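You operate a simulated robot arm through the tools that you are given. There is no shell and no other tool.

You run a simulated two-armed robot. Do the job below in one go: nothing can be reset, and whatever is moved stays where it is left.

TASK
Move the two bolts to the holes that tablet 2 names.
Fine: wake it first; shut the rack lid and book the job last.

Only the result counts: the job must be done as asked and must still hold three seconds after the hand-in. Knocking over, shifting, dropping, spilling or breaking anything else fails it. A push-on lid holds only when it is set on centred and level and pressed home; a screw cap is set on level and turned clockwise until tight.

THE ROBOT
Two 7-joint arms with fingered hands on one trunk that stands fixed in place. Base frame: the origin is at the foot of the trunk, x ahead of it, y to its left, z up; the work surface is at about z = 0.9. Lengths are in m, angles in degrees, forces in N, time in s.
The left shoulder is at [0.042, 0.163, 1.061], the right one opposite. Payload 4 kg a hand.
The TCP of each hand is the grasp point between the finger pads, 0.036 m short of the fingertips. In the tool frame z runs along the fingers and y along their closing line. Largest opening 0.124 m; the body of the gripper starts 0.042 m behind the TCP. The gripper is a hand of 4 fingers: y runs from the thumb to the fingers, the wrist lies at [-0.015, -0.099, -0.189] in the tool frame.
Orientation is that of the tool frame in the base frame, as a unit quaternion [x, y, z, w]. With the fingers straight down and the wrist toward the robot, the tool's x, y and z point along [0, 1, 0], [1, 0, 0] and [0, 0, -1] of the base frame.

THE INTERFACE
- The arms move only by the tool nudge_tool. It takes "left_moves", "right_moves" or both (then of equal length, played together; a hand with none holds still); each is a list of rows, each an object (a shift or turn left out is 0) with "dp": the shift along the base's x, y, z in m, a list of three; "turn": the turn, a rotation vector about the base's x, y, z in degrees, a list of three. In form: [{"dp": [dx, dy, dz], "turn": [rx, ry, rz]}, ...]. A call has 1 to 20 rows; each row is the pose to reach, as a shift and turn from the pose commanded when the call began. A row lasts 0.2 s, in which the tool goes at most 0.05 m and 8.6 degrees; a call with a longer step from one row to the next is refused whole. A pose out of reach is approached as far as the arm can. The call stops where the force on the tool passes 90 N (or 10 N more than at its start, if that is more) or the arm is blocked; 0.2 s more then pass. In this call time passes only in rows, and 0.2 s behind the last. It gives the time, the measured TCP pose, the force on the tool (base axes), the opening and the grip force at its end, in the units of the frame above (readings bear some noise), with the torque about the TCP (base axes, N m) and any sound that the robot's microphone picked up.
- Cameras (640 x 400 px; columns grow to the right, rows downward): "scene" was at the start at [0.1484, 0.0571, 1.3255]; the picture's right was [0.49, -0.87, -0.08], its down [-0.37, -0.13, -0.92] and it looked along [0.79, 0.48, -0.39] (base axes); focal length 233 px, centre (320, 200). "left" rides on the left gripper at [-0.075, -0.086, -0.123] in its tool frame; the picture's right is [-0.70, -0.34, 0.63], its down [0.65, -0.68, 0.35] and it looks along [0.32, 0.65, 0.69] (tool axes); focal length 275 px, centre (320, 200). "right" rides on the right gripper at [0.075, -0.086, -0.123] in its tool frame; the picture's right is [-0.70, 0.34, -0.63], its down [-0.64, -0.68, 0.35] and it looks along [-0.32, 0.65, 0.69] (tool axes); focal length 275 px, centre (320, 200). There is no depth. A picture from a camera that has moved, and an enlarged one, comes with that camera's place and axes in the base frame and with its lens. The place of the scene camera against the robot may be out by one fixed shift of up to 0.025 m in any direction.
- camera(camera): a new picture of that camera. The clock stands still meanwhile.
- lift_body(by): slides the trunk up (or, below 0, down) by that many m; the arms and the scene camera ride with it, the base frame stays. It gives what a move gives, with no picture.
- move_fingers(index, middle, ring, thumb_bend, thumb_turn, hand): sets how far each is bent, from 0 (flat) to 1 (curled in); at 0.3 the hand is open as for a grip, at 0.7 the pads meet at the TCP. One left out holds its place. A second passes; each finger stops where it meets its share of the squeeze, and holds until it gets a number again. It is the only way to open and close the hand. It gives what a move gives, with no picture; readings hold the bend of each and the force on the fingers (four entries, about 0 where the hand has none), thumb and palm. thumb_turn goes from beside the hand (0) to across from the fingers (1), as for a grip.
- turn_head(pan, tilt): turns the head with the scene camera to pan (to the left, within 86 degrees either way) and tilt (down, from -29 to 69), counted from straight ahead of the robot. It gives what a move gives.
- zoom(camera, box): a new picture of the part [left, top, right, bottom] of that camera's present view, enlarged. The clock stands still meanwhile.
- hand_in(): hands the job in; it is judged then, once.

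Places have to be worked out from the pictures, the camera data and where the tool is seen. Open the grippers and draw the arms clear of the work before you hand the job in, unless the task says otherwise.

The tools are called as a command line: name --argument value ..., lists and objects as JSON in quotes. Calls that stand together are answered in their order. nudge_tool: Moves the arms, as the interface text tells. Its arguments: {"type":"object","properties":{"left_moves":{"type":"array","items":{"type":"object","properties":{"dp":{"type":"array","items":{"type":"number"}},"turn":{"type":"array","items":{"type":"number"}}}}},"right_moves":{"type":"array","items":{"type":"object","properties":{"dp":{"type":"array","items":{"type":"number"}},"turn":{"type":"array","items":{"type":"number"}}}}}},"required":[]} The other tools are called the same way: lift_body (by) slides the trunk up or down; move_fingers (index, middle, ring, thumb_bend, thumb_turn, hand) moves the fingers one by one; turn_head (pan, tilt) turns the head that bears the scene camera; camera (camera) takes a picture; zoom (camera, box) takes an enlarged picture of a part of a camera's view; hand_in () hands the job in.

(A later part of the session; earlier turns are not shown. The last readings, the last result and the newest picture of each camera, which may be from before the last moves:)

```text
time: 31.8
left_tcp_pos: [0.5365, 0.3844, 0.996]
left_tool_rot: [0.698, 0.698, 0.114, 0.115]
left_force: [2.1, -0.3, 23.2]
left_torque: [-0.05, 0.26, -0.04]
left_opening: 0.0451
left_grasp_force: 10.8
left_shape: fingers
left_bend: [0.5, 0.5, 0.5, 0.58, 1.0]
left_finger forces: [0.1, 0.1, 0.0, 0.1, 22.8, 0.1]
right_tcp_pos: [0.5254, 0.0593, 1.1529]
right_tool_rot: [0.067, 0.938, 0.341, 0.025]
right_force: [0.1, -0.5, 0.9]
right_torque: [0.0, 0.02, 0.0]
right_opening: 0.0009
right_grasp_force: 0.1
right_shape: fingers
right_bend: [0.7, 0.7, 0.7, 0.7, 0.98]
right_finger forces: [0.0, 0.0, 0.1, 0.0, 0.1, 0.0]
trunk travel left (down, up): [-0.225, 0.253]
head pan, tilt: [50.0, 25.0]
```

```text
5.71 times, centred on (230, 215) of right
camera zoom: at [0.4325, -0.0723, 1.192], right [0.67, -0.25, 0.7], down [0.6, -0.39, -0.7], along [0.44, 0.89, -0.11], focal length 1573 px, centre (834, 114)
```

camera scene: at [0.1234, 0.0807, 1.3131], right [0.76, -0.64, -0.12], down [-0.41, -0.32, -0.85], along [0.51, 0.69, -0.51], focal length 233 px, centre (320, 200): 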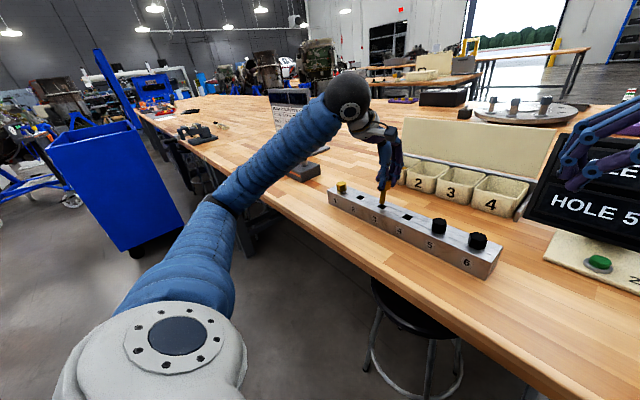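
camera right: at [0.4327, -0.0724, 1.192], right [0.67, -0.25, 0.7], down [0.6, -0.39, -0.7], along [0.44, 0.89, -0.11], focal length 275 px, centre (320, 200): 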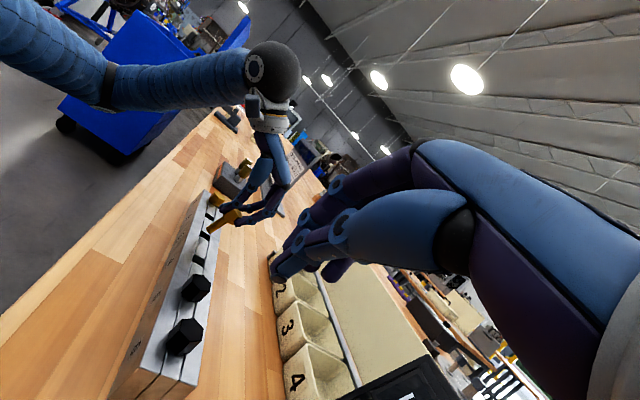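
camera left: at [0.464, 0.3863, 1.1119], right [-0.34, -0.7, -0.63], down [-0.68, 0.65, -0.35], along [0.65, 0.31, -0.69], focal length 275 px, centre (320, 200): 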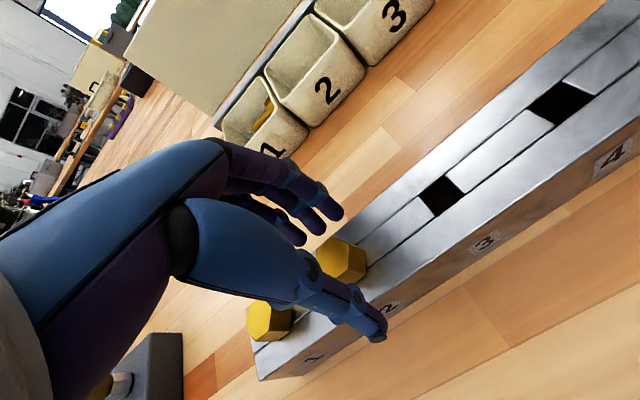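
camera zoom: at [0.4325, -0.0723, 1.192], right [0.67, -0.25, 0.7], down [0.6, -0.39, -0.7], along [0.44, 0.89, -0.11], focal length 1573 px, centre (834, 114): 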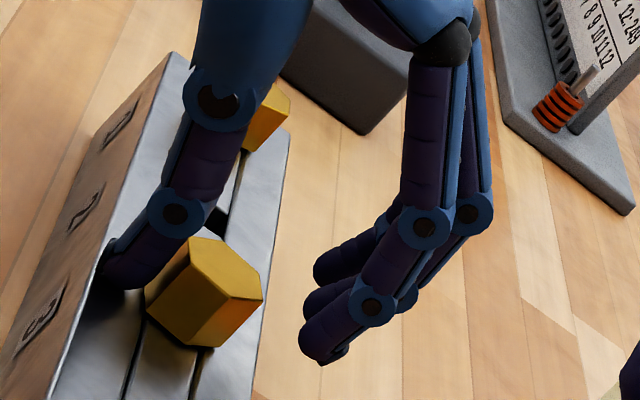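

The bolt dropped into hole 3; the thumb now rests on the rail. I lift the hand clear and check how the bolt sits.

nudge_tool --left_moves '[{"dp": [-0.003, 0, 0.004]}, {"dp": [-0.004, 0, 0.012]}, {"dp": [-0.004, 0, 0.03]}, {"dp": [-0.004, 0, 0.055]}, {"dp": [-0.004, 0.0, 0.08]}]'

zoom --camera "scene" --box '[320, 160, 510, 280]'

zoom --camera "right" --box '[100, 160, 280, 380]'

```text
time: 33.0
left_tcp_pos: [0.5344, 0.3845, 1.0753]
left_tool_rot: [0.698, 0.698, 0.113, 0.114]
left_force: [0.7, -1.2, 0.6]
left_torque: [-0.02, -0.01, -0.04]
left_opening: 0.054
left_grasp_force: 0.1
left_shape: fingers
left_bend: [0.5, 0.5, 0.5, 0.55, 1.0]
left_finger forces: [0.0, 0.0, 0.0, 0.0, 0.1, 0.1]
right_tcp_pos: [0.5275, 0.0604, 1.1526]
right_tool_rot: [0.065, 0.937, 0.341, 0.022]
right_force: [0.4, -0.1, 0.4]
right_torque: [0.05, 0.0, 0.02]
right_opening: 0.001
right_grasp_force: 0.0
right_shape: fingers
right_bend: [0.7, 0.7, 0.7, 0.7, 0.98]
right_finger forces: [0.1, 0.0, 0.0, 0.0, 0.1, 0.0]
trunk travel left (down, up): [-0.225, 0.253]
head pan, tilt: [50.0, 25.0]
```

```text
3.33 times, centred on (415, 220) of scene
camera zoom: at [0.1244, 0.0813, 1.3129], right [0.76, -0.64, -0.12], down [-0.41, -0.32, -0.85], along [0.51, 0.69, -0.51], focal length 776 px, centre (3, 133)
```

zoom: 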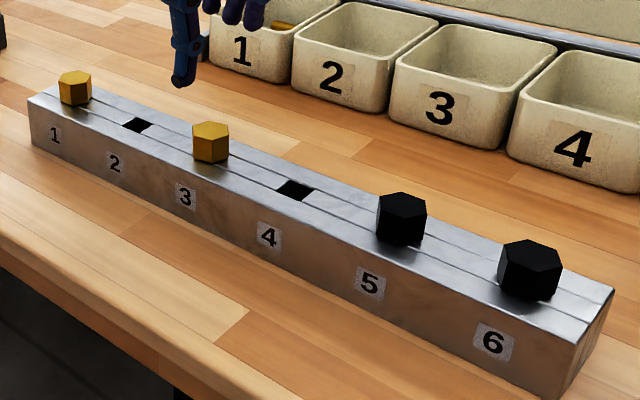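

```text
1.82 times, centred on (190, 270) of right
camera zoom: at [0.4336, -0.0716, 1.1914], right [0.67, -0.25, 0.7], down [0.6, -0.39, -0.7], along [0.44, 0.89, -0.11], focal length 500 px, centre (556, 73)
```

zoom: 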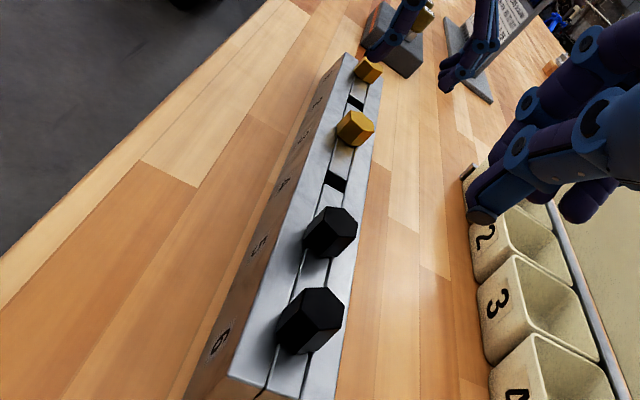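

Bolt 2 now sits in hole 3 like its neighbour. Next I straighten the left hand, open it for the larger black head, and move above bolt 5 (about (0.552, 0.234)), while the right hand backs off a little as side camera.

nudge_tool --right_moves '[{"dp": [0, -0.015, 0.005]}, {"dp": [0, -0.03, 0.01]}, {"dp": [0, -0.045, 0.015]}, {"dp": [0, -0.06, 0.02]}]'

nudge_tool --left_moves '[{"dp": [0.003, -0.03, 0.01], "turn": [0, 4, 0]}, {"dp": [0.007, -0.06, 0.02], "turn": [0, 8, 0]}, {"dp": [0.011, -0.09, 0.02], "turn": [0, 12, 0]}, {"dp": [0.015, -0.12, 0.02], "turn": [0, 16, 0]}, {"dp": [0.0186, -0.151, 0.02], "turn": [0, 18.5, 0]}]'

move_fingers --hand "left" --index 0.44 --middle 0.44 --ring 0.44 --thumb_bend 0.44

camera --camera "left"

camera --camera "right"

camera --camera "scene"

```text
time: 34.0
left_tcp_pos: [0.5344, 0.3841, 1.075]
left_tool_rot: [0.698, 0.698, 0.114, 0.114]
left_force: [0.0, -0.7, 0.1]
left_torque: [0.0, 0.01, -0.02]
left_opening: 0.0539
left_grasp_force: 0.0
left_shape: fingers
left_bend: [0.5, 0.5, 0.5, 0.55, 1.0]
left_finger forces: [0.0, 0.0, 0.0, 0.0, 0.1, 0.0]
right_tcp_pos: [0.5264, 0.0606, 1.1523]
right_tool_rot: [0.065, 0.937, 0.341, 0.023]
right_force: [0.6, 0.5, -0.6]
right_torque: [0.01, 0.0, -0.02]
right_opening: 0.001
right_grasp_force: 0.1
right_shape: fingers
right_bend: [0.7, 0.7, 0.7, 0.7, 0.98]
right_finger forces: [0.0, 0.0, 0.0, 0.0, 0.0, 0.1]
right hand out of reach, approached as far as the arm can: row 1, 2, 3, 4
trunk travel left (down, up): [-0.225, 0.253]
head pan, tilt: [50.0, 25.0]
```

```text
time: 35.2
left_tcp_pos: [0.5516, 0.2319, 1.0937]
left_tool_rot: [0.707, 0.707, 0.001, -0.001]
left_force: [0.1, -0.2, -0.6]
left_torque: [0.02, 0.04, 0.01]
left_opening: 0.0542
left_grasp_force: 0.1
left_shape: fingers
left_bend: [0.5, 0.5, 0.5, 0.55, 1.0]
left_finger forces: [0.0, 0.1, 0.0, 0.0, 0.1, 0.0]
right_tcp_pos: [0.5269, 0.0603, 1.1523]
right_tool_rot: [0.066, 0.937, 0.341, 0.023]
right_force: [0.1, 0.9, -0.1]
right_torque: [0.0, -0.03, -0.02]
right_opening: 0.0008
right_grasp_force: 0.0
right_shape: fingers
right_bend: [0.7, 0.7, 0.7, 0.7, 0.98]
right_finger forces: [0.0, 0.0, 0.0, 0.0, 0.1, 0.1]
trunk travel left (down, up): [-0.225, 0.253]
head pan, tilt: [50.0, 25.0]
```

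```text
time: 36.2
left_tcp_pos: [0.5529, 0.2327, 1.0937]
left_tool_rot: [0.707, 0.707, 0.001, 0.0]
left_force: [-0.4, -0.3, 0.0]
left_torque: [-0.04, 0.02, -0.03]
left_opening: 0.0806
left_grasp_force: 0.1
left_shape: fingers
left_bend: [0.44, 0.44, 0.44, 0.44, 0.99]
left_finger forces: [0.0, 0.1, 0.1, 0.0, 0.0, 0.0]
right_tcp_pos: [0.5269, 0.061, 1.1528]
right_tool_rot: [0.066, 0.937, 0.341, 0.023]
right_force: [0.4, -0.4, -0.7]
right_torque: [0.01, -0.02, -0.01]
right_opening: 0.001
right_grasp_force: 0.0
right_shape: fingers
right_bend: [0.7, 0.7, 0.7, 0.7, 0.98]
right_finger forces: [0.0, 0.0, 0.0, 0.0, 0.1, 0.0]
trunk travel left (down, up): [-0.225, 0.253]
head pan, tilt: [50.0, 25.0]
```

```text
taken
camera left: at [0.4672, 0.1573, 1.2171], right [-0.34, -0.7, -0.63], down [-0.68, 0.65, -0.35], along [0.65, 0.32, -0.69], focal length 275 px, centre (320, 200)
```

left: 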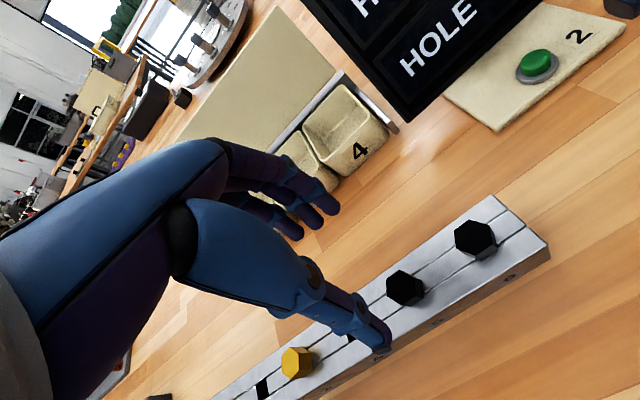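

```text
taken
camera right: at [0.4335, -0.0716, 1.1915], right [0.67, -0.25, 0.7], down [0.6, -0.39, -0.7], along [0.44, 0.89, -0.11], focal length 275 px, centre (320, 200)
```

right: 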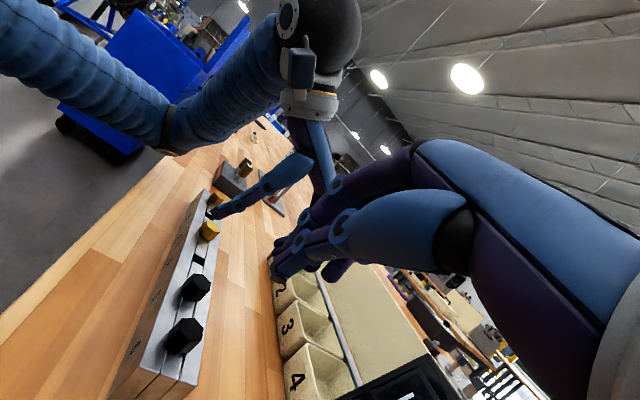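

```text
taken
camera scene: at [0.1243, 0.0814, 1.3129], right [0.76, -0.64, -0.12], down [-0.41, -0.32, -0.85], along [0.51, 0.69, -0.51], focal length 233 px, centre (320, 200)
```

scene: 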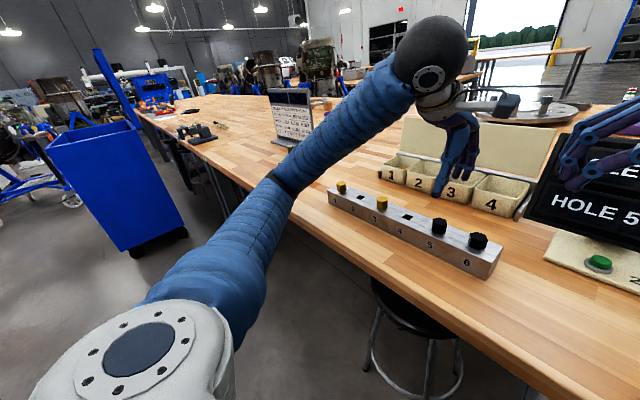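

The left hand is above bolt 5. I enlarge the head to measure it.

zoom --camera "left" --box '[340, 190, 560, 340]'

zoom --camera "scene" --box '[380, 180, 510, 280]'

zoom --camera "right" --box '[130, 220, 240, 370]'

```text
2.67 times, centred on (450, 265) of left
camera zoom: at [0.4672, 0.1573, 1.2171], right [-0.34, -0.7, -0.63], down [-0.68, 0.65, -0.35], along [0.65, 0.32, -0.69], focal length 734 px, centre (-27, 27)
```

zoom: 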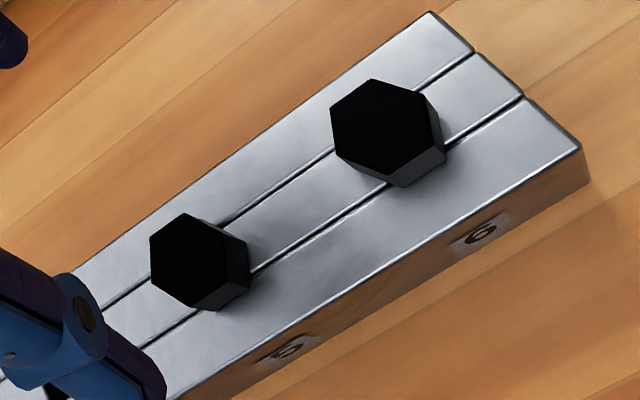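

```text
4.00 times, centred on (445, 230) of scene
camera zoom: at [0.1243, 0.0814, 1.3129], right [0.76, -0.64, -0.12], down [-0.41, -0.32, -0.85], along [0.51, 0.69, -0.51], focal length 931 px, centre (-180, 80)
```

zoom: 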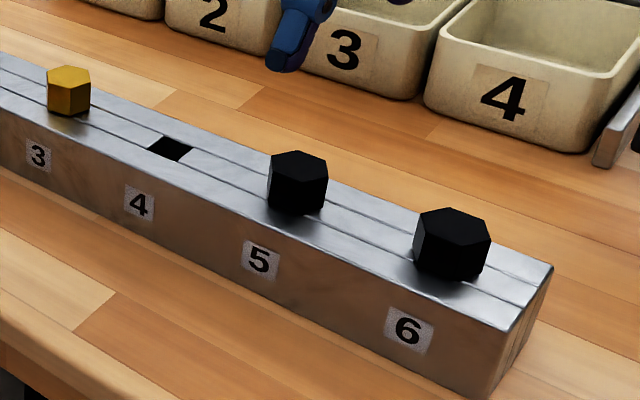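

```text
2.67 times, centred on (185, 295) of right
camera zoom: at [0.4335, -0.0716, 1.1915], right [0.67, -0.25, 0.7], down [0.6, -0.39, -0.7], along [0.44, 0.89, -0.11], focal length 734 px, centre (680, -53)
```

zoom: 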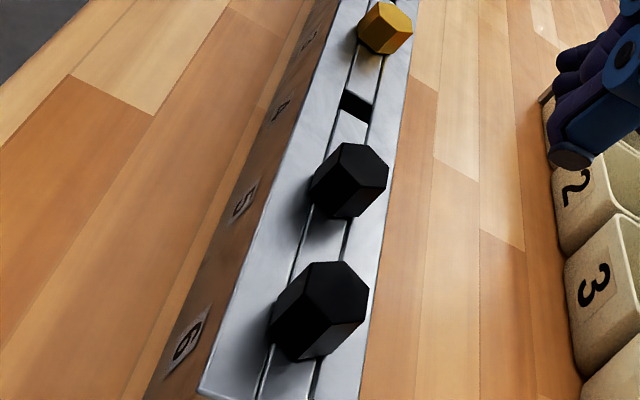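

Bolt 5's head is the same size as the gold ones, centred near (0.551, 0.236). I lower to just above it and check centring again.

nudge_tool --left_moves '[{"dp": [0, 0.003, -0.02]}, {"dp": [0, 0.003, -0.045]}, {"dp": [0, 0.003, -0.06]}]'

zoom --camera "left" --box '[240, 170, 480, 340]'

zoom --camera "right" --box '[130, 180, 270, 320]'

zoom --camera "scene" --box '[380, 170, 510, 270]'

```text
time: 37.0
left_tcp_pos: [0.5473, 0.2321, 1.0434]
left_tool_rot: [0.707, 0.708, 0.007, 0.002]
left_force: [-0.1, -0.2, 0.2]
left_torque: [0.04, 0.02, -0.02]
left_opening: 0.0805
left_grasp_force: 0.0
left_shape: fingers
left_bend: [0.44, 0.44, 0.44, 0.44, 0.99]
left_finger forces: [0.1, 0.1, 0.0, 0.0, 0.0, 0.1]
right_tcp_pos: [0.5211, 0.0546, 1.1585]
right_tool_rot: [0.065, 0.936, 0.345, 0.027]
right_force: [-0.1, 0.0, -0.1]
right_torque: [-0.01, 0.01, 0.01]
right_opening: 0.001
right_grasp_force: 0.0
right_shape: fingers
right_bend: [0.7, 0.7, 0.7, 0.7, 0.98]
right_finger forces: [0.0, 0.0, 0.0, 0.1, 0.0, 0.0]
trunk travel left (down, up): [-0.225, 0.253]
head pan, tilt: [50.0, 25.0]
```

```text
2.35 times, centred on (360, 255) of left
camera zoom: at [0.4609, 0.1546, 1.1644], right [-0.33, -0.69, -0.64], down [-0.68, 0.65, -0.35], along [0.66, 0.32, -0.68], focal length 648 px, centre (226, 71)
```

zoom: 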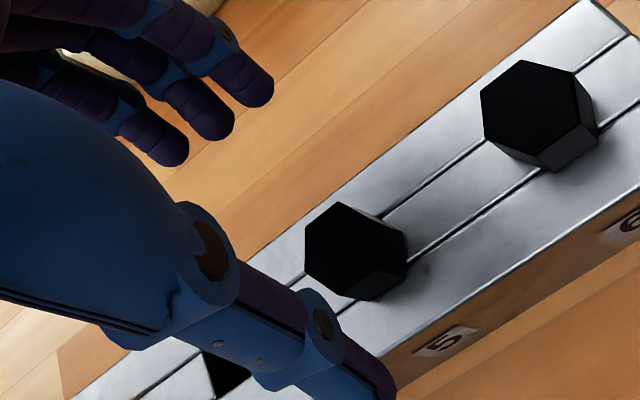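

```text
2.86 times, centred on (200, 250) of right
camera zoom: at [0.4278, -0.0784, 1.1957], right [0.66, -0.25, 0.7], down [0.6, -0.38, -0.7], along [0.45, 0.89, -0.1], focal length 786 px, centre (663, 57)
```

zoom: 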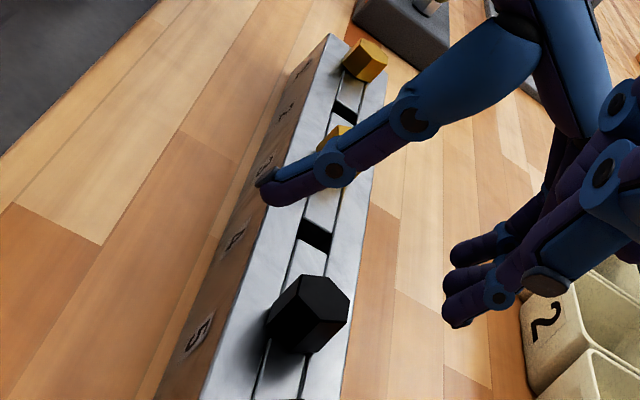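

```text
4.00 times, centred on (445, 220) of scene
camera zoom: at [0.118, 0.0739, 1.3159], right [0.76, -0.64, -0.12], down [-0.4, -0.32, -0.86], along [0.51, 0.7, -0.5], focal length 931 px, centre (-180, 120)
```

zoom: 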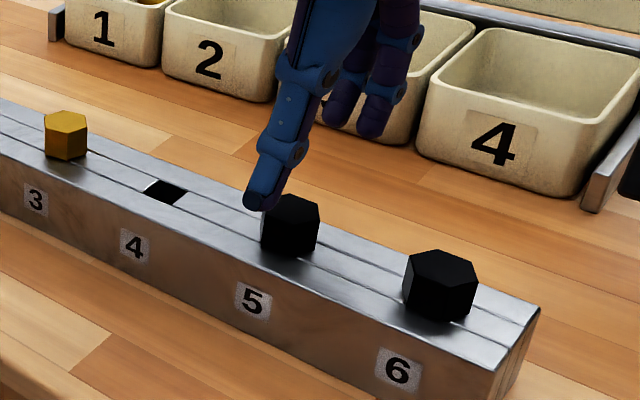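

Odd: the left tool is a few mm off its command and the trunk, right hand and head camera all shifted by ~6 mm — the left arm seems to be pressing against something (elbow). I look around before going on.

turn_head --pan 45 --tilt 55

camera --camera "scene"

camera --camera "right"

```text
time: 37.9
left_tcp_pos: [0.5464, 0.2312, 1.0421]
left_tool_rot: [0.707, 0.707, 0.006, 0.002]
left_force: [0.2, 0.8, 0.9]
left_torque: [0.02, 0.01, 0.01]
left_opening: 0.0808
left_grasp_force: 0.0
left_shape: fingers
left_bend: [0.44, 0.44, 0.44, 0.44, 0.99]
left_finger forces: [0.0, 0.0, 0.1, 0.0, 0.0, 0.1]
right_tcp_pos: [0.5202, 0.0545, 1.157]
right_tool_rot: [0.065, 0.936, 0.345, 0.026]
right_force: [-0.2, 0.2, -0.3]
right_torque: [-0.01, -0.02, 0.01]
right_opening: 0.0011
right_grasp_force: 0.0
right_shape: fingers
right_bend: [0.7, 0.7, 0.7, 0.7, 0.98]
right_finger forces: [0.0, 0.1, 0.0, 0.0, 0.1, 0.1]
trunk travel left (down, up): [-0.225, 0.253]
head pan, tilt: [45.0, 55.0]
```

```text
taken
camera scene: at [0.1025, 0.0545, 1.2723], right [0.7, -0.71, -0.11], down [-0.66, -0.58, -0.49], along [0.28, 0.41, -0.87], focal length 233 px, centre (320, 200)
```

scene: 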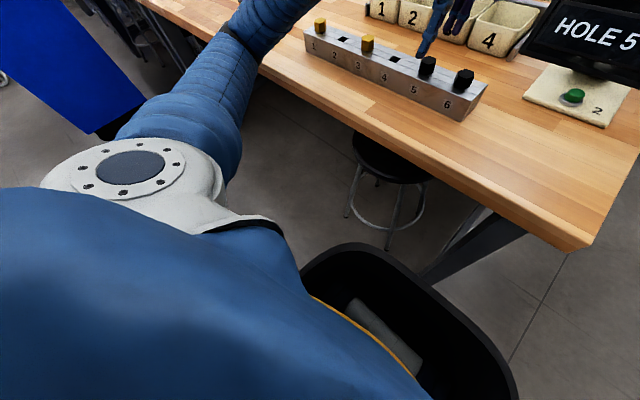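

```text
taken
camera right: at [0.427, -0.0783, 1.1944], right [0.66, -0.25, 0.7], down [0.6, -0.38, -0.7], along [0.44, 0.89, -0.1], focal length 275 px, centre (320, 200)
```

right: 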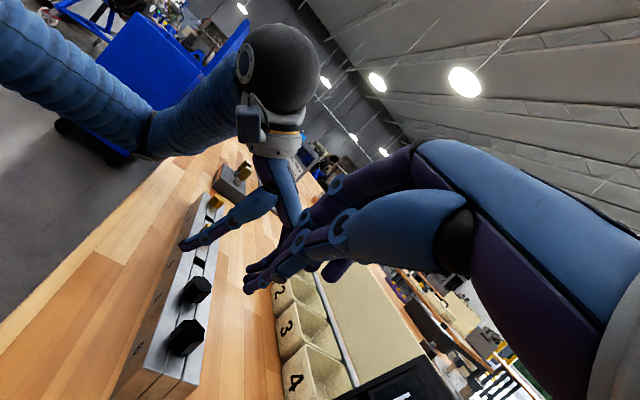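

The left elbow is bearing on the bench's front edge. I raise the left hand back up and then lift the trunk 12 cm so that the elbow stays clear.

nudge_tool --left_moves '[{"dp": [0, 0, 0.02]}, {"dp": [0, 0, 0.045]}, {"dp": [0, 0, 0.06]}]'

lift_body --by 0.12

camera --camera "scene"

```text
time: 38.7
left_tcp_pos: [0.5481, 0.2399, 1.096]
left_tool_rot: [0.707, 0.708, 0.0, 0.001]
left_force: [-1.5, 0.9, 0.6]
left_torque: [-0.01, -0.04, -0.03]
left_opening: 0.0805
left_grasp_force: 0.1
left_shape: fingers
left_bend: [0.44, 0.44, 0.44, 0.44, 0.99]
left_finger forces: [0.1, 0.0, 0.0, 0.1, 0.0, 0.0]
right_tcp_pos: [0.5218, 0.0623, 1.1541]
right_tool_rot: [0.065, 0.938, 0.341, 0.026]
right_force: [-1.0, 0.0, 0.6]
right_torque: [-0.05, -0.03, -0.07]
right_opening: 0.001
right_grasp_force: 0.1
right_shape: fingers
right_bend: [0.7, 0.7, 0.7, 0.7, 0.98]
right_finger forces: [0.0, 0.1, 0.0, 0.0, 0.0, 0.0]
trunk travel left (down, up): [-0.225, 0.253]
head pan, tilt: [45.0, 55.0]
```

```text
time: 40.2
left_tcp_pos: [0.5527, 0.236, 1.2145]
left_tool_rot: [0.707, 0.708, 0.0, 0.0]
left_force: [-0.4, -0.3, 0.3]
left_torque: [0.02, 0.03, -0.02]
left_opening: 0.0808
left_grasp_force: 0.1
left_shape: fingers
left_bend: [0.44, 0.44, 0.44, 0.44, 0.99]
left_finger forces: [0.1, 0.1, 0.0, 0.0, 0.1, 0.1]
right_tcp_pos: [0.4953, 0.06, 1.3254]
right_tool_rot: [0.05, 0.935, 0.344, 0.072]
right_force: [0.1, -0.8, 0.2]
right_torque: [-0.03, -0.01, -0.05]
right_opening: 0.0009
right_grasp_force: 0.2
right_shape: fingers
right_bend: [0.7, 0.7, 0.7, 0.7, 0.98]
right_finger forces: [0.0, 0.1, 0.1, 0.1, 0.0, 0.0]
trunk travel left (down, up): [-0.345, 0.133]
head pan, tilt: [45.0, 55.0]
```

```text
taken
camera scene: at [0.0659, 0.0618, 1.4017], right [0.71, -0.71, -0.03], down [-0.6, -0.58, -0.55], along [0.37, 0.41, -0.84], focal length 233 px, centre (320, 200)
```

scene: 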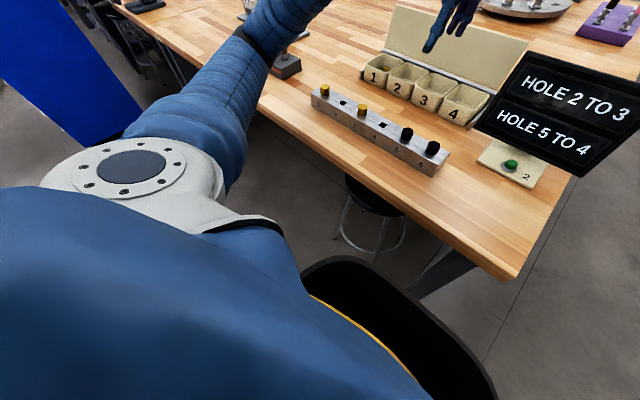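

The body rose; the right hand's unreachable pose made it wander a bit. I take a fresh reading to see that all has settled.

nudge_tool --left_moves '[{"dp": [0, 0, 0]}, {"dp": [0, 0, 0]}]'

turn_head --pan 45 --tilt 35

camera --camera "scene"

camera --camera "right"

```text
time: 40.8
left_tcp_pos: [0.5525, 0.237, 1.215]
left_tool_rot: [0.707, 0.707, 0.001, 0.001]
left_force: [0.4, -0.3, -1.2]
left_torque: [-0.06, 0.01, -0.02]
left_opening: 0.0804
left_grasp_force: 0.0
left_shape: fingers
left_bend: [0.44, 0.44, 0.44, 0.44, 0.99]
left_finger forces: [0.1, 0.0, 0.1, 0.0, 0.1, 0.1]
right_tcp_pos: [0.495, 0.0618, 1.3264]
right_tool_rot: [0.051, 0.935, 0.343, 0.072]
right_force: [0.1, 0.2, -0.3]
right_torque: [0.01, 0.01, -0.02]
right_opening: 0.0011
right_grasp_force: 0.1
right_shape: fingers
right_bend: [0.7, 0.7, 0.7, 0.7, 0.98]
right_finger forces: [0.0, 0.0, 0.1, 0.0, 0.0, 0.0]
trunk travel left (down, up): [-0.345, 0.133]
head pan, tilt: [45.0, 55.0]
```

```text
time: 41.6
left_tcp_pos: [0.5529, 0.2362, 1.2145]
left_tool_rot: [0.707, 0.707, 0.0, 0.0]
left_force: [-0.8, 0.2, -0.2]
left_torque: [-0.04, -0.01, 0.04]
left_opening: 0.0802
left_grasp_force: 0.2
left_shape: fingers
left_bend: [0.44, 0.44, 0.44, 0.44, 0.99]
left_finger forces: [0.0, 0.0, 0.0, 0.0, 0.0, 0.0]
right_tcp_pos: [0.4933, 0.0597, 1.3271]
right_tool_rot: [0.05, 0.935, 0.344, 0.071]
right_force: [0.2, -1.0, 0.1]
right_torque: [-0.01, 0.0, -0.01]
right_opening: 0.0009
right_grasp_force: 0.0
right_shape: fingers
right_bend: [0.7, 0.7, 0.7, 0.7, 0.98]
right_finger forces: [0.0, 0.1, 0.1, 0.0, 0.1, 0.0]
trunk travel left (down, up): [-0.345, 0.133]
head pan, tilt: [45.0, 35.0]
```

```text
taken
camera scene: at [0.0781, 0.073, 1.4295], right [0.71, -0.71, -0.03], down [-0.44, -0.41, -0.8], along [0.55, 0.58, -0.6], focal length 233 px, centre (320, 200)
```

scene: 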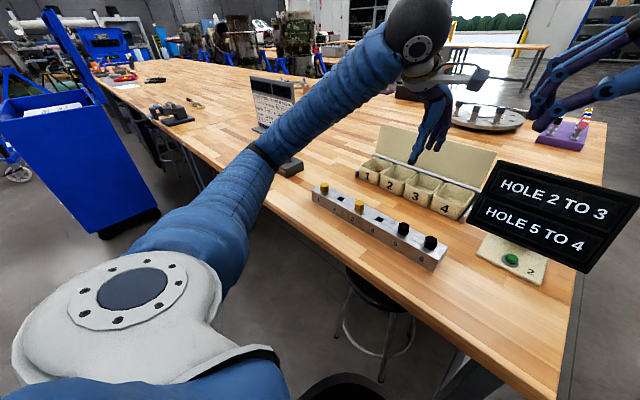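

```text
taken
camera right: at [0.3972, -0.0712, 1.3559], right [0.59, -0.25, 0.77], down [0.66, -0.39, -0.64], along [0.46, 0.89, -0.07], focal length 275 px, centre (320, 200)
```

right: 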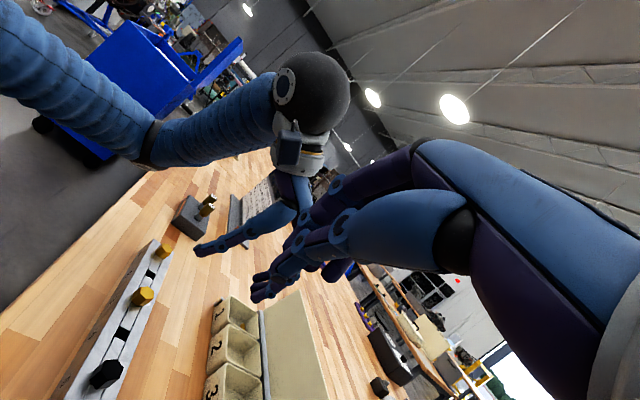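

All settled, and the elbow is now above the bench edge. I lower the left hand again to about z = 1.04 over bolt 5, checking that nothing sways.

nudge_tool --left_moves '[{"dp": [0, 0, -0.04]}, {"dp": [0, 0, -0.08]}, {"dp": [0, 0, -0.12]}, {"dp": [0, 0, -0.15]}, {"dp": [0, 0, -0.175]}]'

camera --camera "scene"

zoom --camera "left" --box '[240, 170, 480, 340]'

```text
time: 42.8
left_tcp_pos: [0.5523, 0.2364, 1.04]
left_tool_rot: [0.707, 0.707, 0.0, 0.0]
left_force: [-0.3, 0.1, 0.0]
left_torque: [0.03, 0.01, 0.03]
left_opening: 0.0806
left_grasp_force: 0.0
left_shape: fingers
left_bend: [0.44, 0.44, 0.44, 0.44, 0.99]
left_finger forces: [0.0, 0.0, 0.0, 0.1, 0.0, 0.0]
right_tcp_pos: [0.4948, 0.0598, 1.3275]
right_tool_rot: [0.05, 0.935, 0.344, 0.072]
right_force: [-0.3, 1.1, 0.4]
right_torque: [0.03, 0.01, 0.02]
right_opening: 0.001
right_grasp_force: 0.0
right_shape: fingers
right_bend: [0.7, 0.7, 0.7, 0.7, 0.98]
right_finger forces: [0.0, 0.0, 0.1, 0.1, 0.1, 0.0]
trunk travel left (down, up): [-0.345, 0.133]
head pan, tilt: [45.0, 35.0]
```

```text
taken
camera scene: at [0.078, 0.0734, 1.4295], right [0.71, -0.71, -0.03], down [-0.44, -0.41, -0.8], along [0.55, 0.58, -0.6], focal length 233 px, centre (320, 200)
```

scene: 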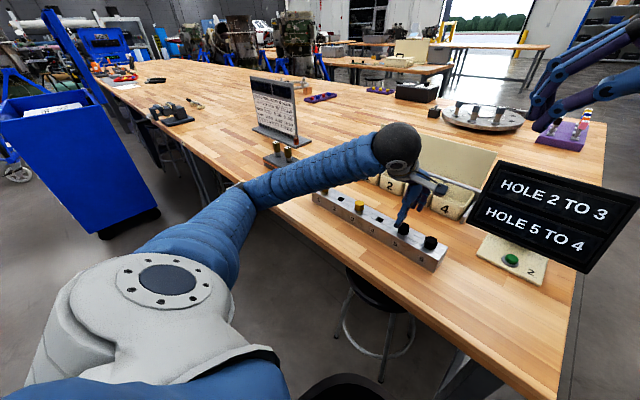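

```text
2.35 times, centred on (360, 255) of left
camera zoom: at [0.4671, 0.1609, 1.1628], right [-0.34, -0.7, -0.63], down [-0.68, 0.65, -0.35], along [0.65, 0.32, -0.69], focal length 648 px, centre (226, 71)
```

zoom: 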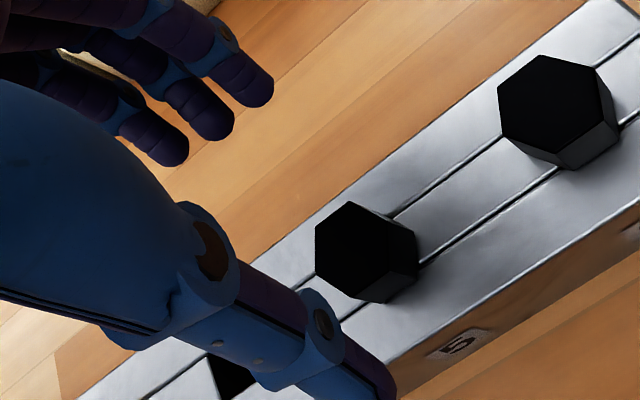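

No sway this time, and bolt 5's head lies on the TCP axis. From the last grip I know the head ends up a few mm toward the fingers, so I shift 3 mm in +x, 2 mm in +y, and go down to z ≈ 0.993 (a touch higher than before).

nudge_tool --left_moves '[{"dp": [0.003, 0.002, -0.015]}, {"dp": [0.003, 0.002, -0.03]}, {"dp": [0.003, 0.002, -0.04]}, {"dp": [0.003, 0.002, -0.047]}]'

move_fingers --hand "left" --index 0.56 --middle 0.56 --ring 0.5 --thumb_bend 0.56

zoom --camera "left" --box '[240, 170, 480, 340]'

zoom --camera "scene" --box '[360, 170, 450, 270]'

```text
time: 43.8
left_tcp_pos: [0.5556, 0.2402, 0.9921]
left_tool_rot: [0.707, 0.707, 0.0, 0.0]
left_force: [0.4, -0.8, 0.3]
left_torque: [0.0, -0.02, -0.03]
left_opening: 0.0806
left_grasp_force: 0.1
left_shape: fingers
left_bend: [0.44, 0.44, 0.44, 0.44, 0.99]
left_finger forces: [0.0, 0.1, 0.0, 0.1, 0.0, 0.1]
right_tcp_pos: [0.494, 0.0599, 1.327]
right_tool_rot: [0.05, 0.935, 0.344, 0.071]
right_force: [-1.5, -0.3, 0.6]
right_torque: [0.02, 0.02, 0.0]
right_opening: 0.0009
right_grasp_force: 0.1
right_shape: fingers
right_bend: [0.7, 0.7, 0.7, 0.7, 0.98]
right_finger forces: [0.1, 0.0, 0.1, 0.1, 0.1, 0.0]
trunk travel left (down, up): [-0.345, 0.133]
head pan, tilt: [45.0, 35.0]
```

```text
time: 44.8
left_tcp_pos: [0.5573, 0.2393, 0.9923]
left_tool_rot: [0.707, 0.707, 0.0, 0.0]
left_force: [-1.0, 0.3, -0.4]
left_torque: [0.01, 0.0, -0.02]
left_opening: 0.0457
left_grasp_force: 0.8
left_shape: fingers
left_bend: [0.56, 0.56, 0.5, 0.56, 1.0]
left_finger forces: [0.0, 0.1, 0.0, 0.0, 1.3, 0.0]
right_tcp_pos: [0.4937, 0.0609, 1.3265]
right_tool_rot: [0.051, 0.935, 0.345, 0.072]
right_force: [0.2, -0.2, 0.1]
right_torque: [0.0, -0.01, 0.0]
right_opening: 0.0009
right_grasp_force: 0.0
right_shape: fingers
right_bend: [0.7, 0.7, 0.7, 0.7, 0.98]
right_finger forces: [0.1, 0.0, 0.1, 0.0, 0.0, 0.0]
trunk travel left (down, up): [-0.345, 0.133]
head pan, tilt: [45.0, 35.0]
```

```text
2.35 times, centred on (360, 255) of left
camera zoom: at [0.4706, 0.1628, 1.116], right [-0.34, -0.7, -0.63], down [-0.68, 0.65, -0.35], along [0.65, 0.32, -0.69], focal length 648 px, centre (226, 71)
```

zoom: 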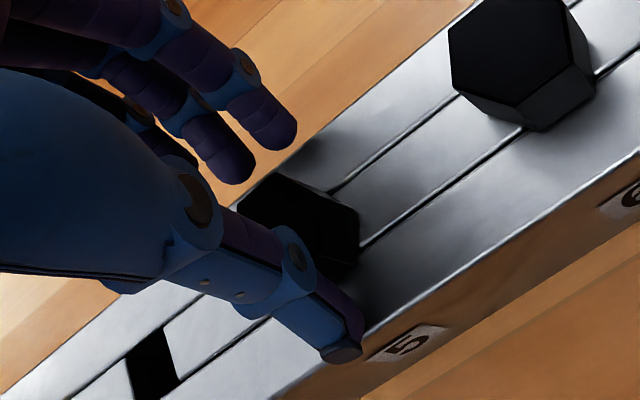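

```text
4.00 times, centred on (405, 220) of scene
camera zoom: at [0.0779, 0.073, 1.4295], right [0.71, -0.71, -0.03], down [-0.44, -0.41, -0.8], along [0.55, 0.58, -0.6], focal length 931 px, centre (-20, 120)
```

zoom: 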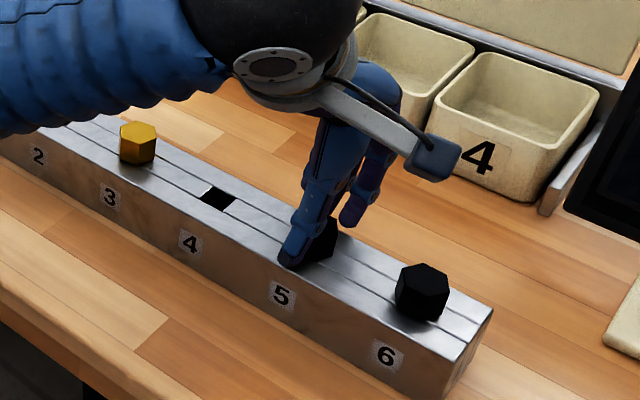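

The thumb just touches the head (1.3 N) while the fingers don't, so the head's centre is near x = 0.553. I shift back 3 mm and close the grip.

nudge_tool --left_moves '[{"dp": [-0.0015, 0, 0]}, {"dp": [-0.003, 0, 0]}]'

move_fingers --hand "left" --index 0.7 --middle 0.7 --thumb_bend 0.7

zoom --camera "left" --box '[240, 170, 480, 340]'

```text
time: 45.4
left_tcp_pos: [0.5527, 0.2394, 0.9926]
left_tool_rot: [0.707, 0.707, 0.0, 0.001]
left_force: [-0.8, -0.6, -0.7]
left_torque: [0.04, -0.01, -0.02]
left_opening: 0.0438
left_grasp_force: 0.0
left_shape: fingers
left_bend: [0.56, 0.56, 0.5, 0.56, 1.0]
left_finger forces: [0.0, 0.1, 0.0, 0.0, 0.1, 0.0]
right_tcp_pos: [0.4945, 0.061, 1.3261]
right_tool_rot: [0.051, 0.935, 0.344, 0.072]
right_force: [-0.3, 0.5, 0.4]
right_torque: [0.0, 0.0, -0.02]
right_opening: 0.0012
right_grasp_force: 0.1
right_shape: fingers
right_bend: [0.7, 0.7, 0.7, 0.7, 0.98]
right_finger forces: [0.0, 0.0, 0.1, 0.0, 0.0, 0.1]
trunk travel left (down, up): [-0.345, 0.133]
head pan, tilt: [45.0, 35.0]
```

```text
time: 46.4
left_tcp_pos: [0.5512, 0.2383, 0.9939]
left_tool_rot: [0.707, 0.707, 0.0, 0.001]
left_force: [-8.1, 1.9, 2.8]
left_torque: [0.05, 0.05, 0.06]
left_opening: 0.0283
left_grasp_force: 15.9
left_shape: fingers
left_bend: [0.64, 0.65, 0.5, 0.63, 1.0]
left_finger forces: [6.2, 5.9, 0.0, 0.1, 19.5, 0.0]
right_tcp_pos: [0.494, 0.0609, 1.327]
right_tool_rot: [0.05, 0.935, 0.344, 0.072]
right_force: [-0.3, -0.1, -0.2]
right_torque: [-0.02, -0.03, -0.02]
right_opening: 0.0008
right_grasp_force: 0.2
right_shape: fingers
right_bend: [0.7, 0.7, 0.7, 0.7, 0.98]
right_finger forces: [0.1, 0.0, 0.0, 0.2, 0.1, 0.0]
trunk travel left (down, up): [-0.345, 0.133]
head pan, tilt: [45.0, 35.0]
```

```text
2.35 times, centred on (360, 255) of left
camera zoom: at [0.4663, 0.1631, 1.1167], right [-0.34, -0.7, -0.63], down [-0.68, 0.65, -0.35], along [0.65, 0.32, -0.69], focal length 648 px, centre (226, 71)
```

zoom: 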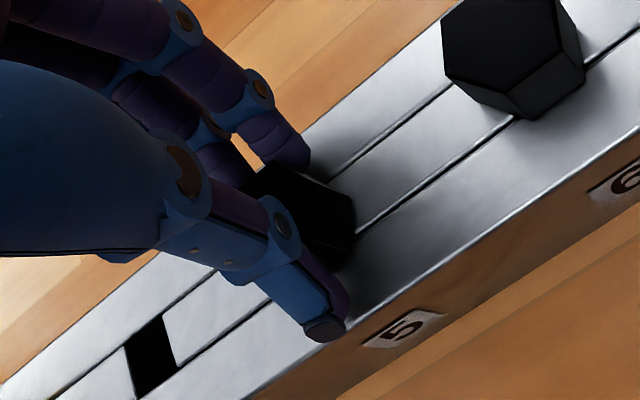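

The grip is now symmetric (bends 0.64/0.65 against 0.63). I lift a little, easing 1.5 mm back in x, and see whether the bolt comes.

nudge_tool --left_moves '[{"dp": [-0.0015, 0, 0.003]}, {"dp": [-0.0015, 0, 0.007]}, {"dp": [-0.0015, 0, 0.012]}, {"dp": [-0.0015, 0, 0.018]}]'

move_fingers --hand "left" --index 0.76 --middle 0.76 --thumb_bend 0.76

zoom --camera "left" --box '[240, 170, 480, 340]'

zoom --camera "scene" --box '[360, 170, 450, 270]'

```text
time: 47.4
left_tcp_pos: [0.5504, 0.2392, 1.0109]
left_tool_rot: [0.707, 0.707, 0.0, -0.001]
left_force: [0.9, 0.1, -1.2]
left_torque: [-0.02, -0.12, 0.06]
left_opening: 0.0268
left_grasp_force: 14.3
left_shape: fingers
left_bend: [0.63, 0.65, 0.5, 0.65, 1.0]
left_finger forces: [8.4, 6.4, 0.0, 0.0, 14.0, 0.0]
right_tcp_pos: [0.4937, 0.0604, 1.3267]
right_tool_rot: [0.051, 0.935, 0.345, 0.072]
right_force: [0.8, -0.2, 0.2]
right_torque: [-0.06, -0.01, 0.03]
right_opening: 0.0009
right_grasp_force: 0.2
right_shape: fingers
right_bend: [0.7, 0.7, 0.7, 0.7, 0.98]
right_finger forces: [0.0, 0.0, 0.1, 0.0, 0.0, 0.0]
trunk travel left (down, up): [-0.345, 0.133]
head pan, tilt: [45.0, 35.0]
heard: pop
```

```text
time: 48.4
left_tcp_pos: [0.5503, 0.2388, 1.0107]
left_tool_rot: [0.707, 0.707, 0.0, 0.0]
left_force: [1.5, 0.5, -2.1]
left_torque: [-0.01, -0.1, 0.0]
left_opening: 0.0253
left_grasp_force: 21.8
left_shape: fingers
left_bend: [0.62, 0.64, 0.5, 0.65, 1.0]
left_finger forces: [12.3, 9.6, 0.1, 0.0, 21.8, 0.0]
right_tcp_pos: [0.4946, 0.0609, 1.3266]
right_tool_rot: [0.051, 0.935, 0.344, 0.072]
right_force: [0.1, 0.2, 0.6]
right_torque: [0.02, 0.02, 0.02]
right_opening: 0.001
right_grasp_force: 0.1
right_shape: fingers
right_bend: [0.7, 0.7, 0.7, 0.7, 0.98]
right_finger forces: [0.1, 0.0, 0.0, 0.0, 0.0, 0.1]
trunk travel left (down, up): [-0.345, 0.133]
head pan, tilt: [45.0, 35.0]
```

```text
2.35 times, centred on (360, 255) of left
camera zoom: at [0.4659, 0.1632, 1.1342], right [-0.34, -0.7, -0.63], down [-0.68, 0.65, -0.35], along [0.65, 0.32, -0.69], focal length 648 px, centre (226, 71)
```

zoom: 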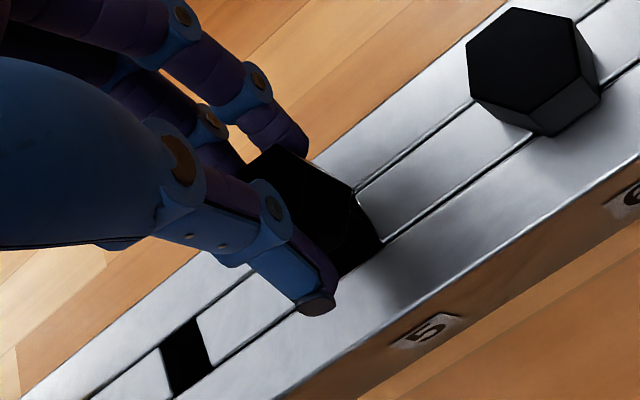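

```text
4.00 times, centred on (405, 220) of scene
camera zoom: at [0.0782, 0.0731, 1.4295], right [0.71, -0.71, -0.03], down [-0.44, -0.41, -0.8], along [0.55, 0.58, -0.6], focal length 931 px, centre (-20, 120)
```

zoom: 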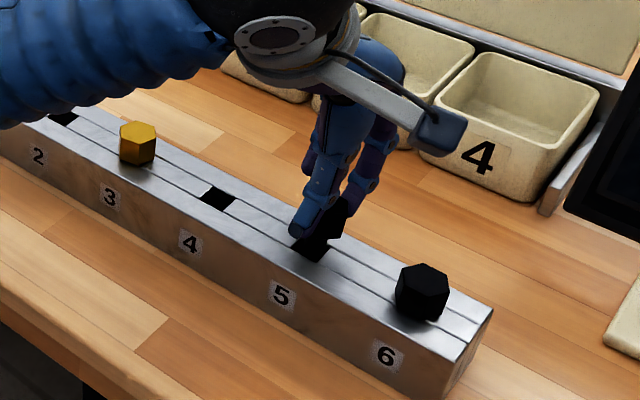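

"Pop" again — the bolt is leaving hole 5, well held and symmetric. I lift it fully clear.

nudge_tool --left_moves '[{"dp": [0, 0, 0.012]}, {"dp": [0, 0, 0.025]}, {"dp": [0, 0, 0.038]}, {"dp": [0, 0, 0.052]}]'

zoom --camera "left" --box '[240, 170, 480, 340]'

zoom --camera "scene" --box '[360, 150, 450, 250]'

camera --camera "right"

```text
time: 49.4
left_tcp_pos: [0.5513, 0.2377, 1.0636]
left_tool_rot: [0.707, 0.708, 0.0, 0.0]
left_force: [-0.4, 0.6, -1.1]
left_torque: [-0.01, -0.03, 0.01]
left_opening: 0.0249
left_grasp_force: 22.0
left_shape: fingers
left_bend: [0.62, 0.65, 0.5, 0.65, 1.0]
left_finger forces: [11.9, 9.4, 0.0, 0.0, 22.9, 0.1]
right_tcp_pos: [0.4937, 0.0604, 1.3261]
right_tool_rot: [0.051, 0.935, 0.344, 0.071]
right_force: [-0.4, 0.5, -0.8]
right_torque: [0.03, -0.04, 0.0]
right_opening: 0.0008
right_grasp_force: 0.1
right_shape: fingers
right_bend: [0.7, 0.7, 0.7, 0.7, 0.98]
right_finger forces: [0.0, 0.0, 0.0, 0.0, 0.0, 0.1]
trunk travel left (down, up): [-0.345, 0.133]
head pan, tilt: [45.0, 35.0]
```

```text
2.35 times, centred on (360, 255) of left
camera zoom: at [0.4657, 0.1617, 1.1865], right [-0.34, -0.7, -0.63], down [-0.68, 0.65, -0.35], along [0.65, 0.32, -0.69], focal length 648 px, centre (226, 71)
```

zoom: 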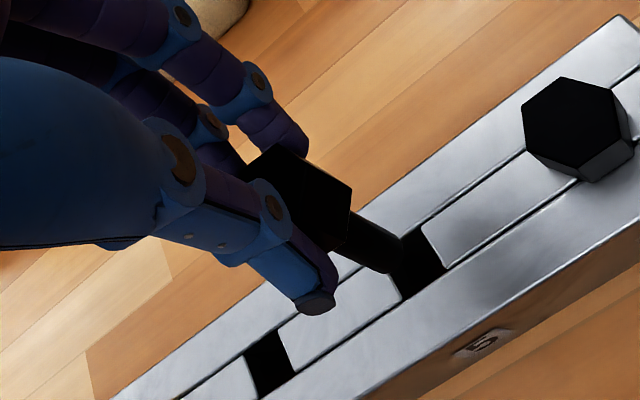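

```text
4.00 times, centred on (405, 200) of scene
camera zoom: at [0.0781, 0.0729, 1.4296], right [0.71, -0.71, -0.03], down [-0.44, -0.41, -0.8], along [0.55, 0.58, -0.6], focal length 931 px, centre (-20, 200)
```

zoom: 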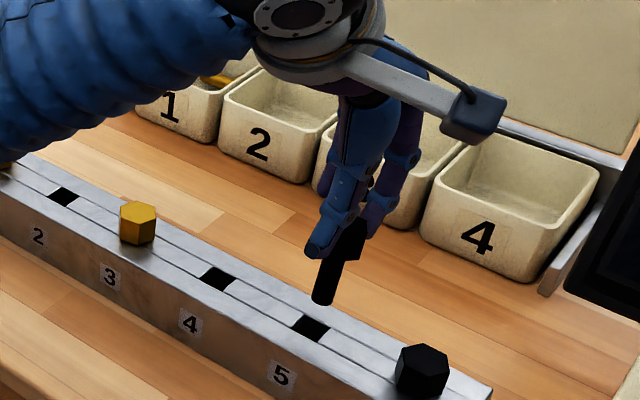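

```text
taken
camera right: at [0.3972, -0.0713, 1.3559], right [0.59, -0.25, 0.77], down [0.66, -0.39, -0.64], along [0.46, 0.89, -0.07], focal length 275 px, centre (320, 200)
```

right: 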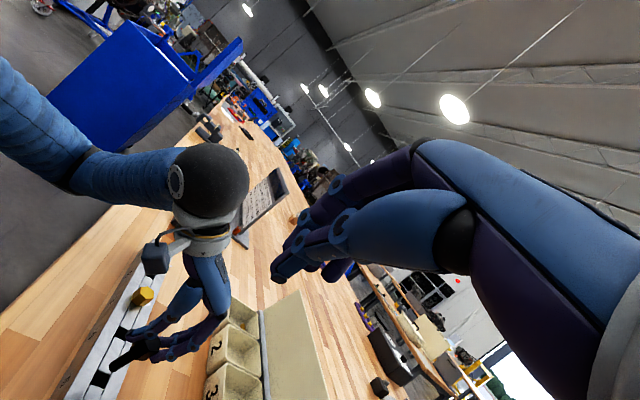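

The black bolt is free, leaning slightly. I enlarge the three views to work out the lean.

zoom --camera "right" --box '[80, 300, 200, 400]'

zoom --camera "left" --box '[330, 215, 430, 295]'

zoom --camera "scene" --box '[380, 190, 430, 240]'

```text
4.00 times, centred on (140, 350) of right
camera zoom: at [0.3972, -0.0713, 1.3559], right [0.59, -0.25, 0.77], down [0.66, -0.39, -0.64], along [0.46, 0.89, -0.07], focal length 1101 px, centre (1040, -400)
```

zoom: 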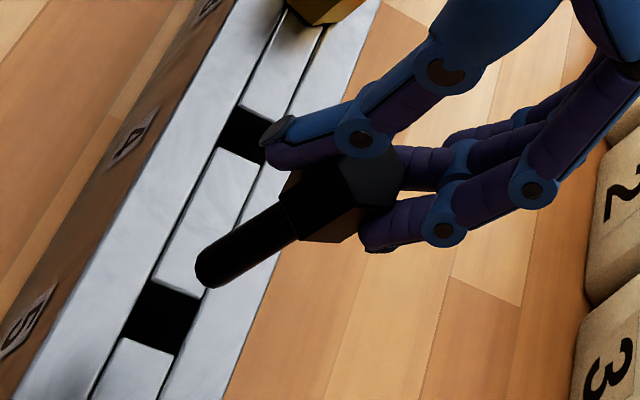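

```text
5.00 times, centred on (380, 255) of left
camera zoom: at [0.4657, 0.1617, 1.1865], right [-0.34, -0.7, -0.63], down [-0.68, 0.65, -0.35], along [0.65, 0.32, -0.69], focal length 1376 px, centre (20, -75)
```

zoom: 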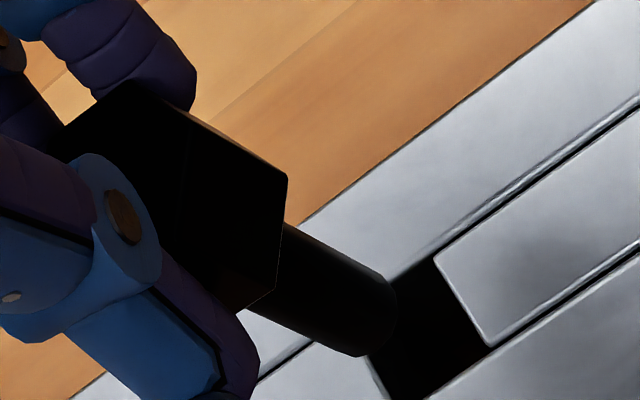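

```text
8.00 times, centred on (405, 215) of scene
camera zoom: at [0.0781, 0.0729, 1.4296], right [0.71, -0.71, -0.03], down [-0.44, -0.41, -0.8], along [0.55, 0.58, -0.6], focal length 1862 px, centre (-360, 80)
```

zoom: 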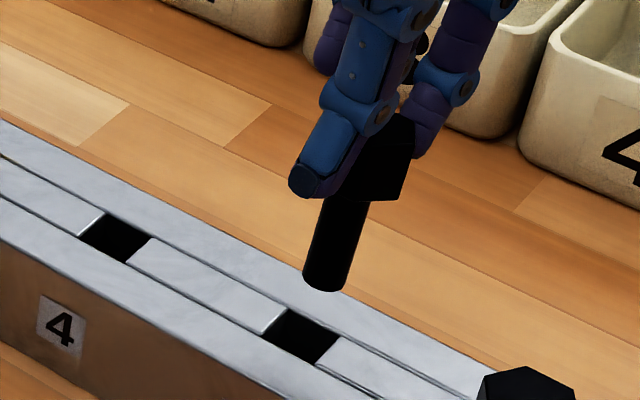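

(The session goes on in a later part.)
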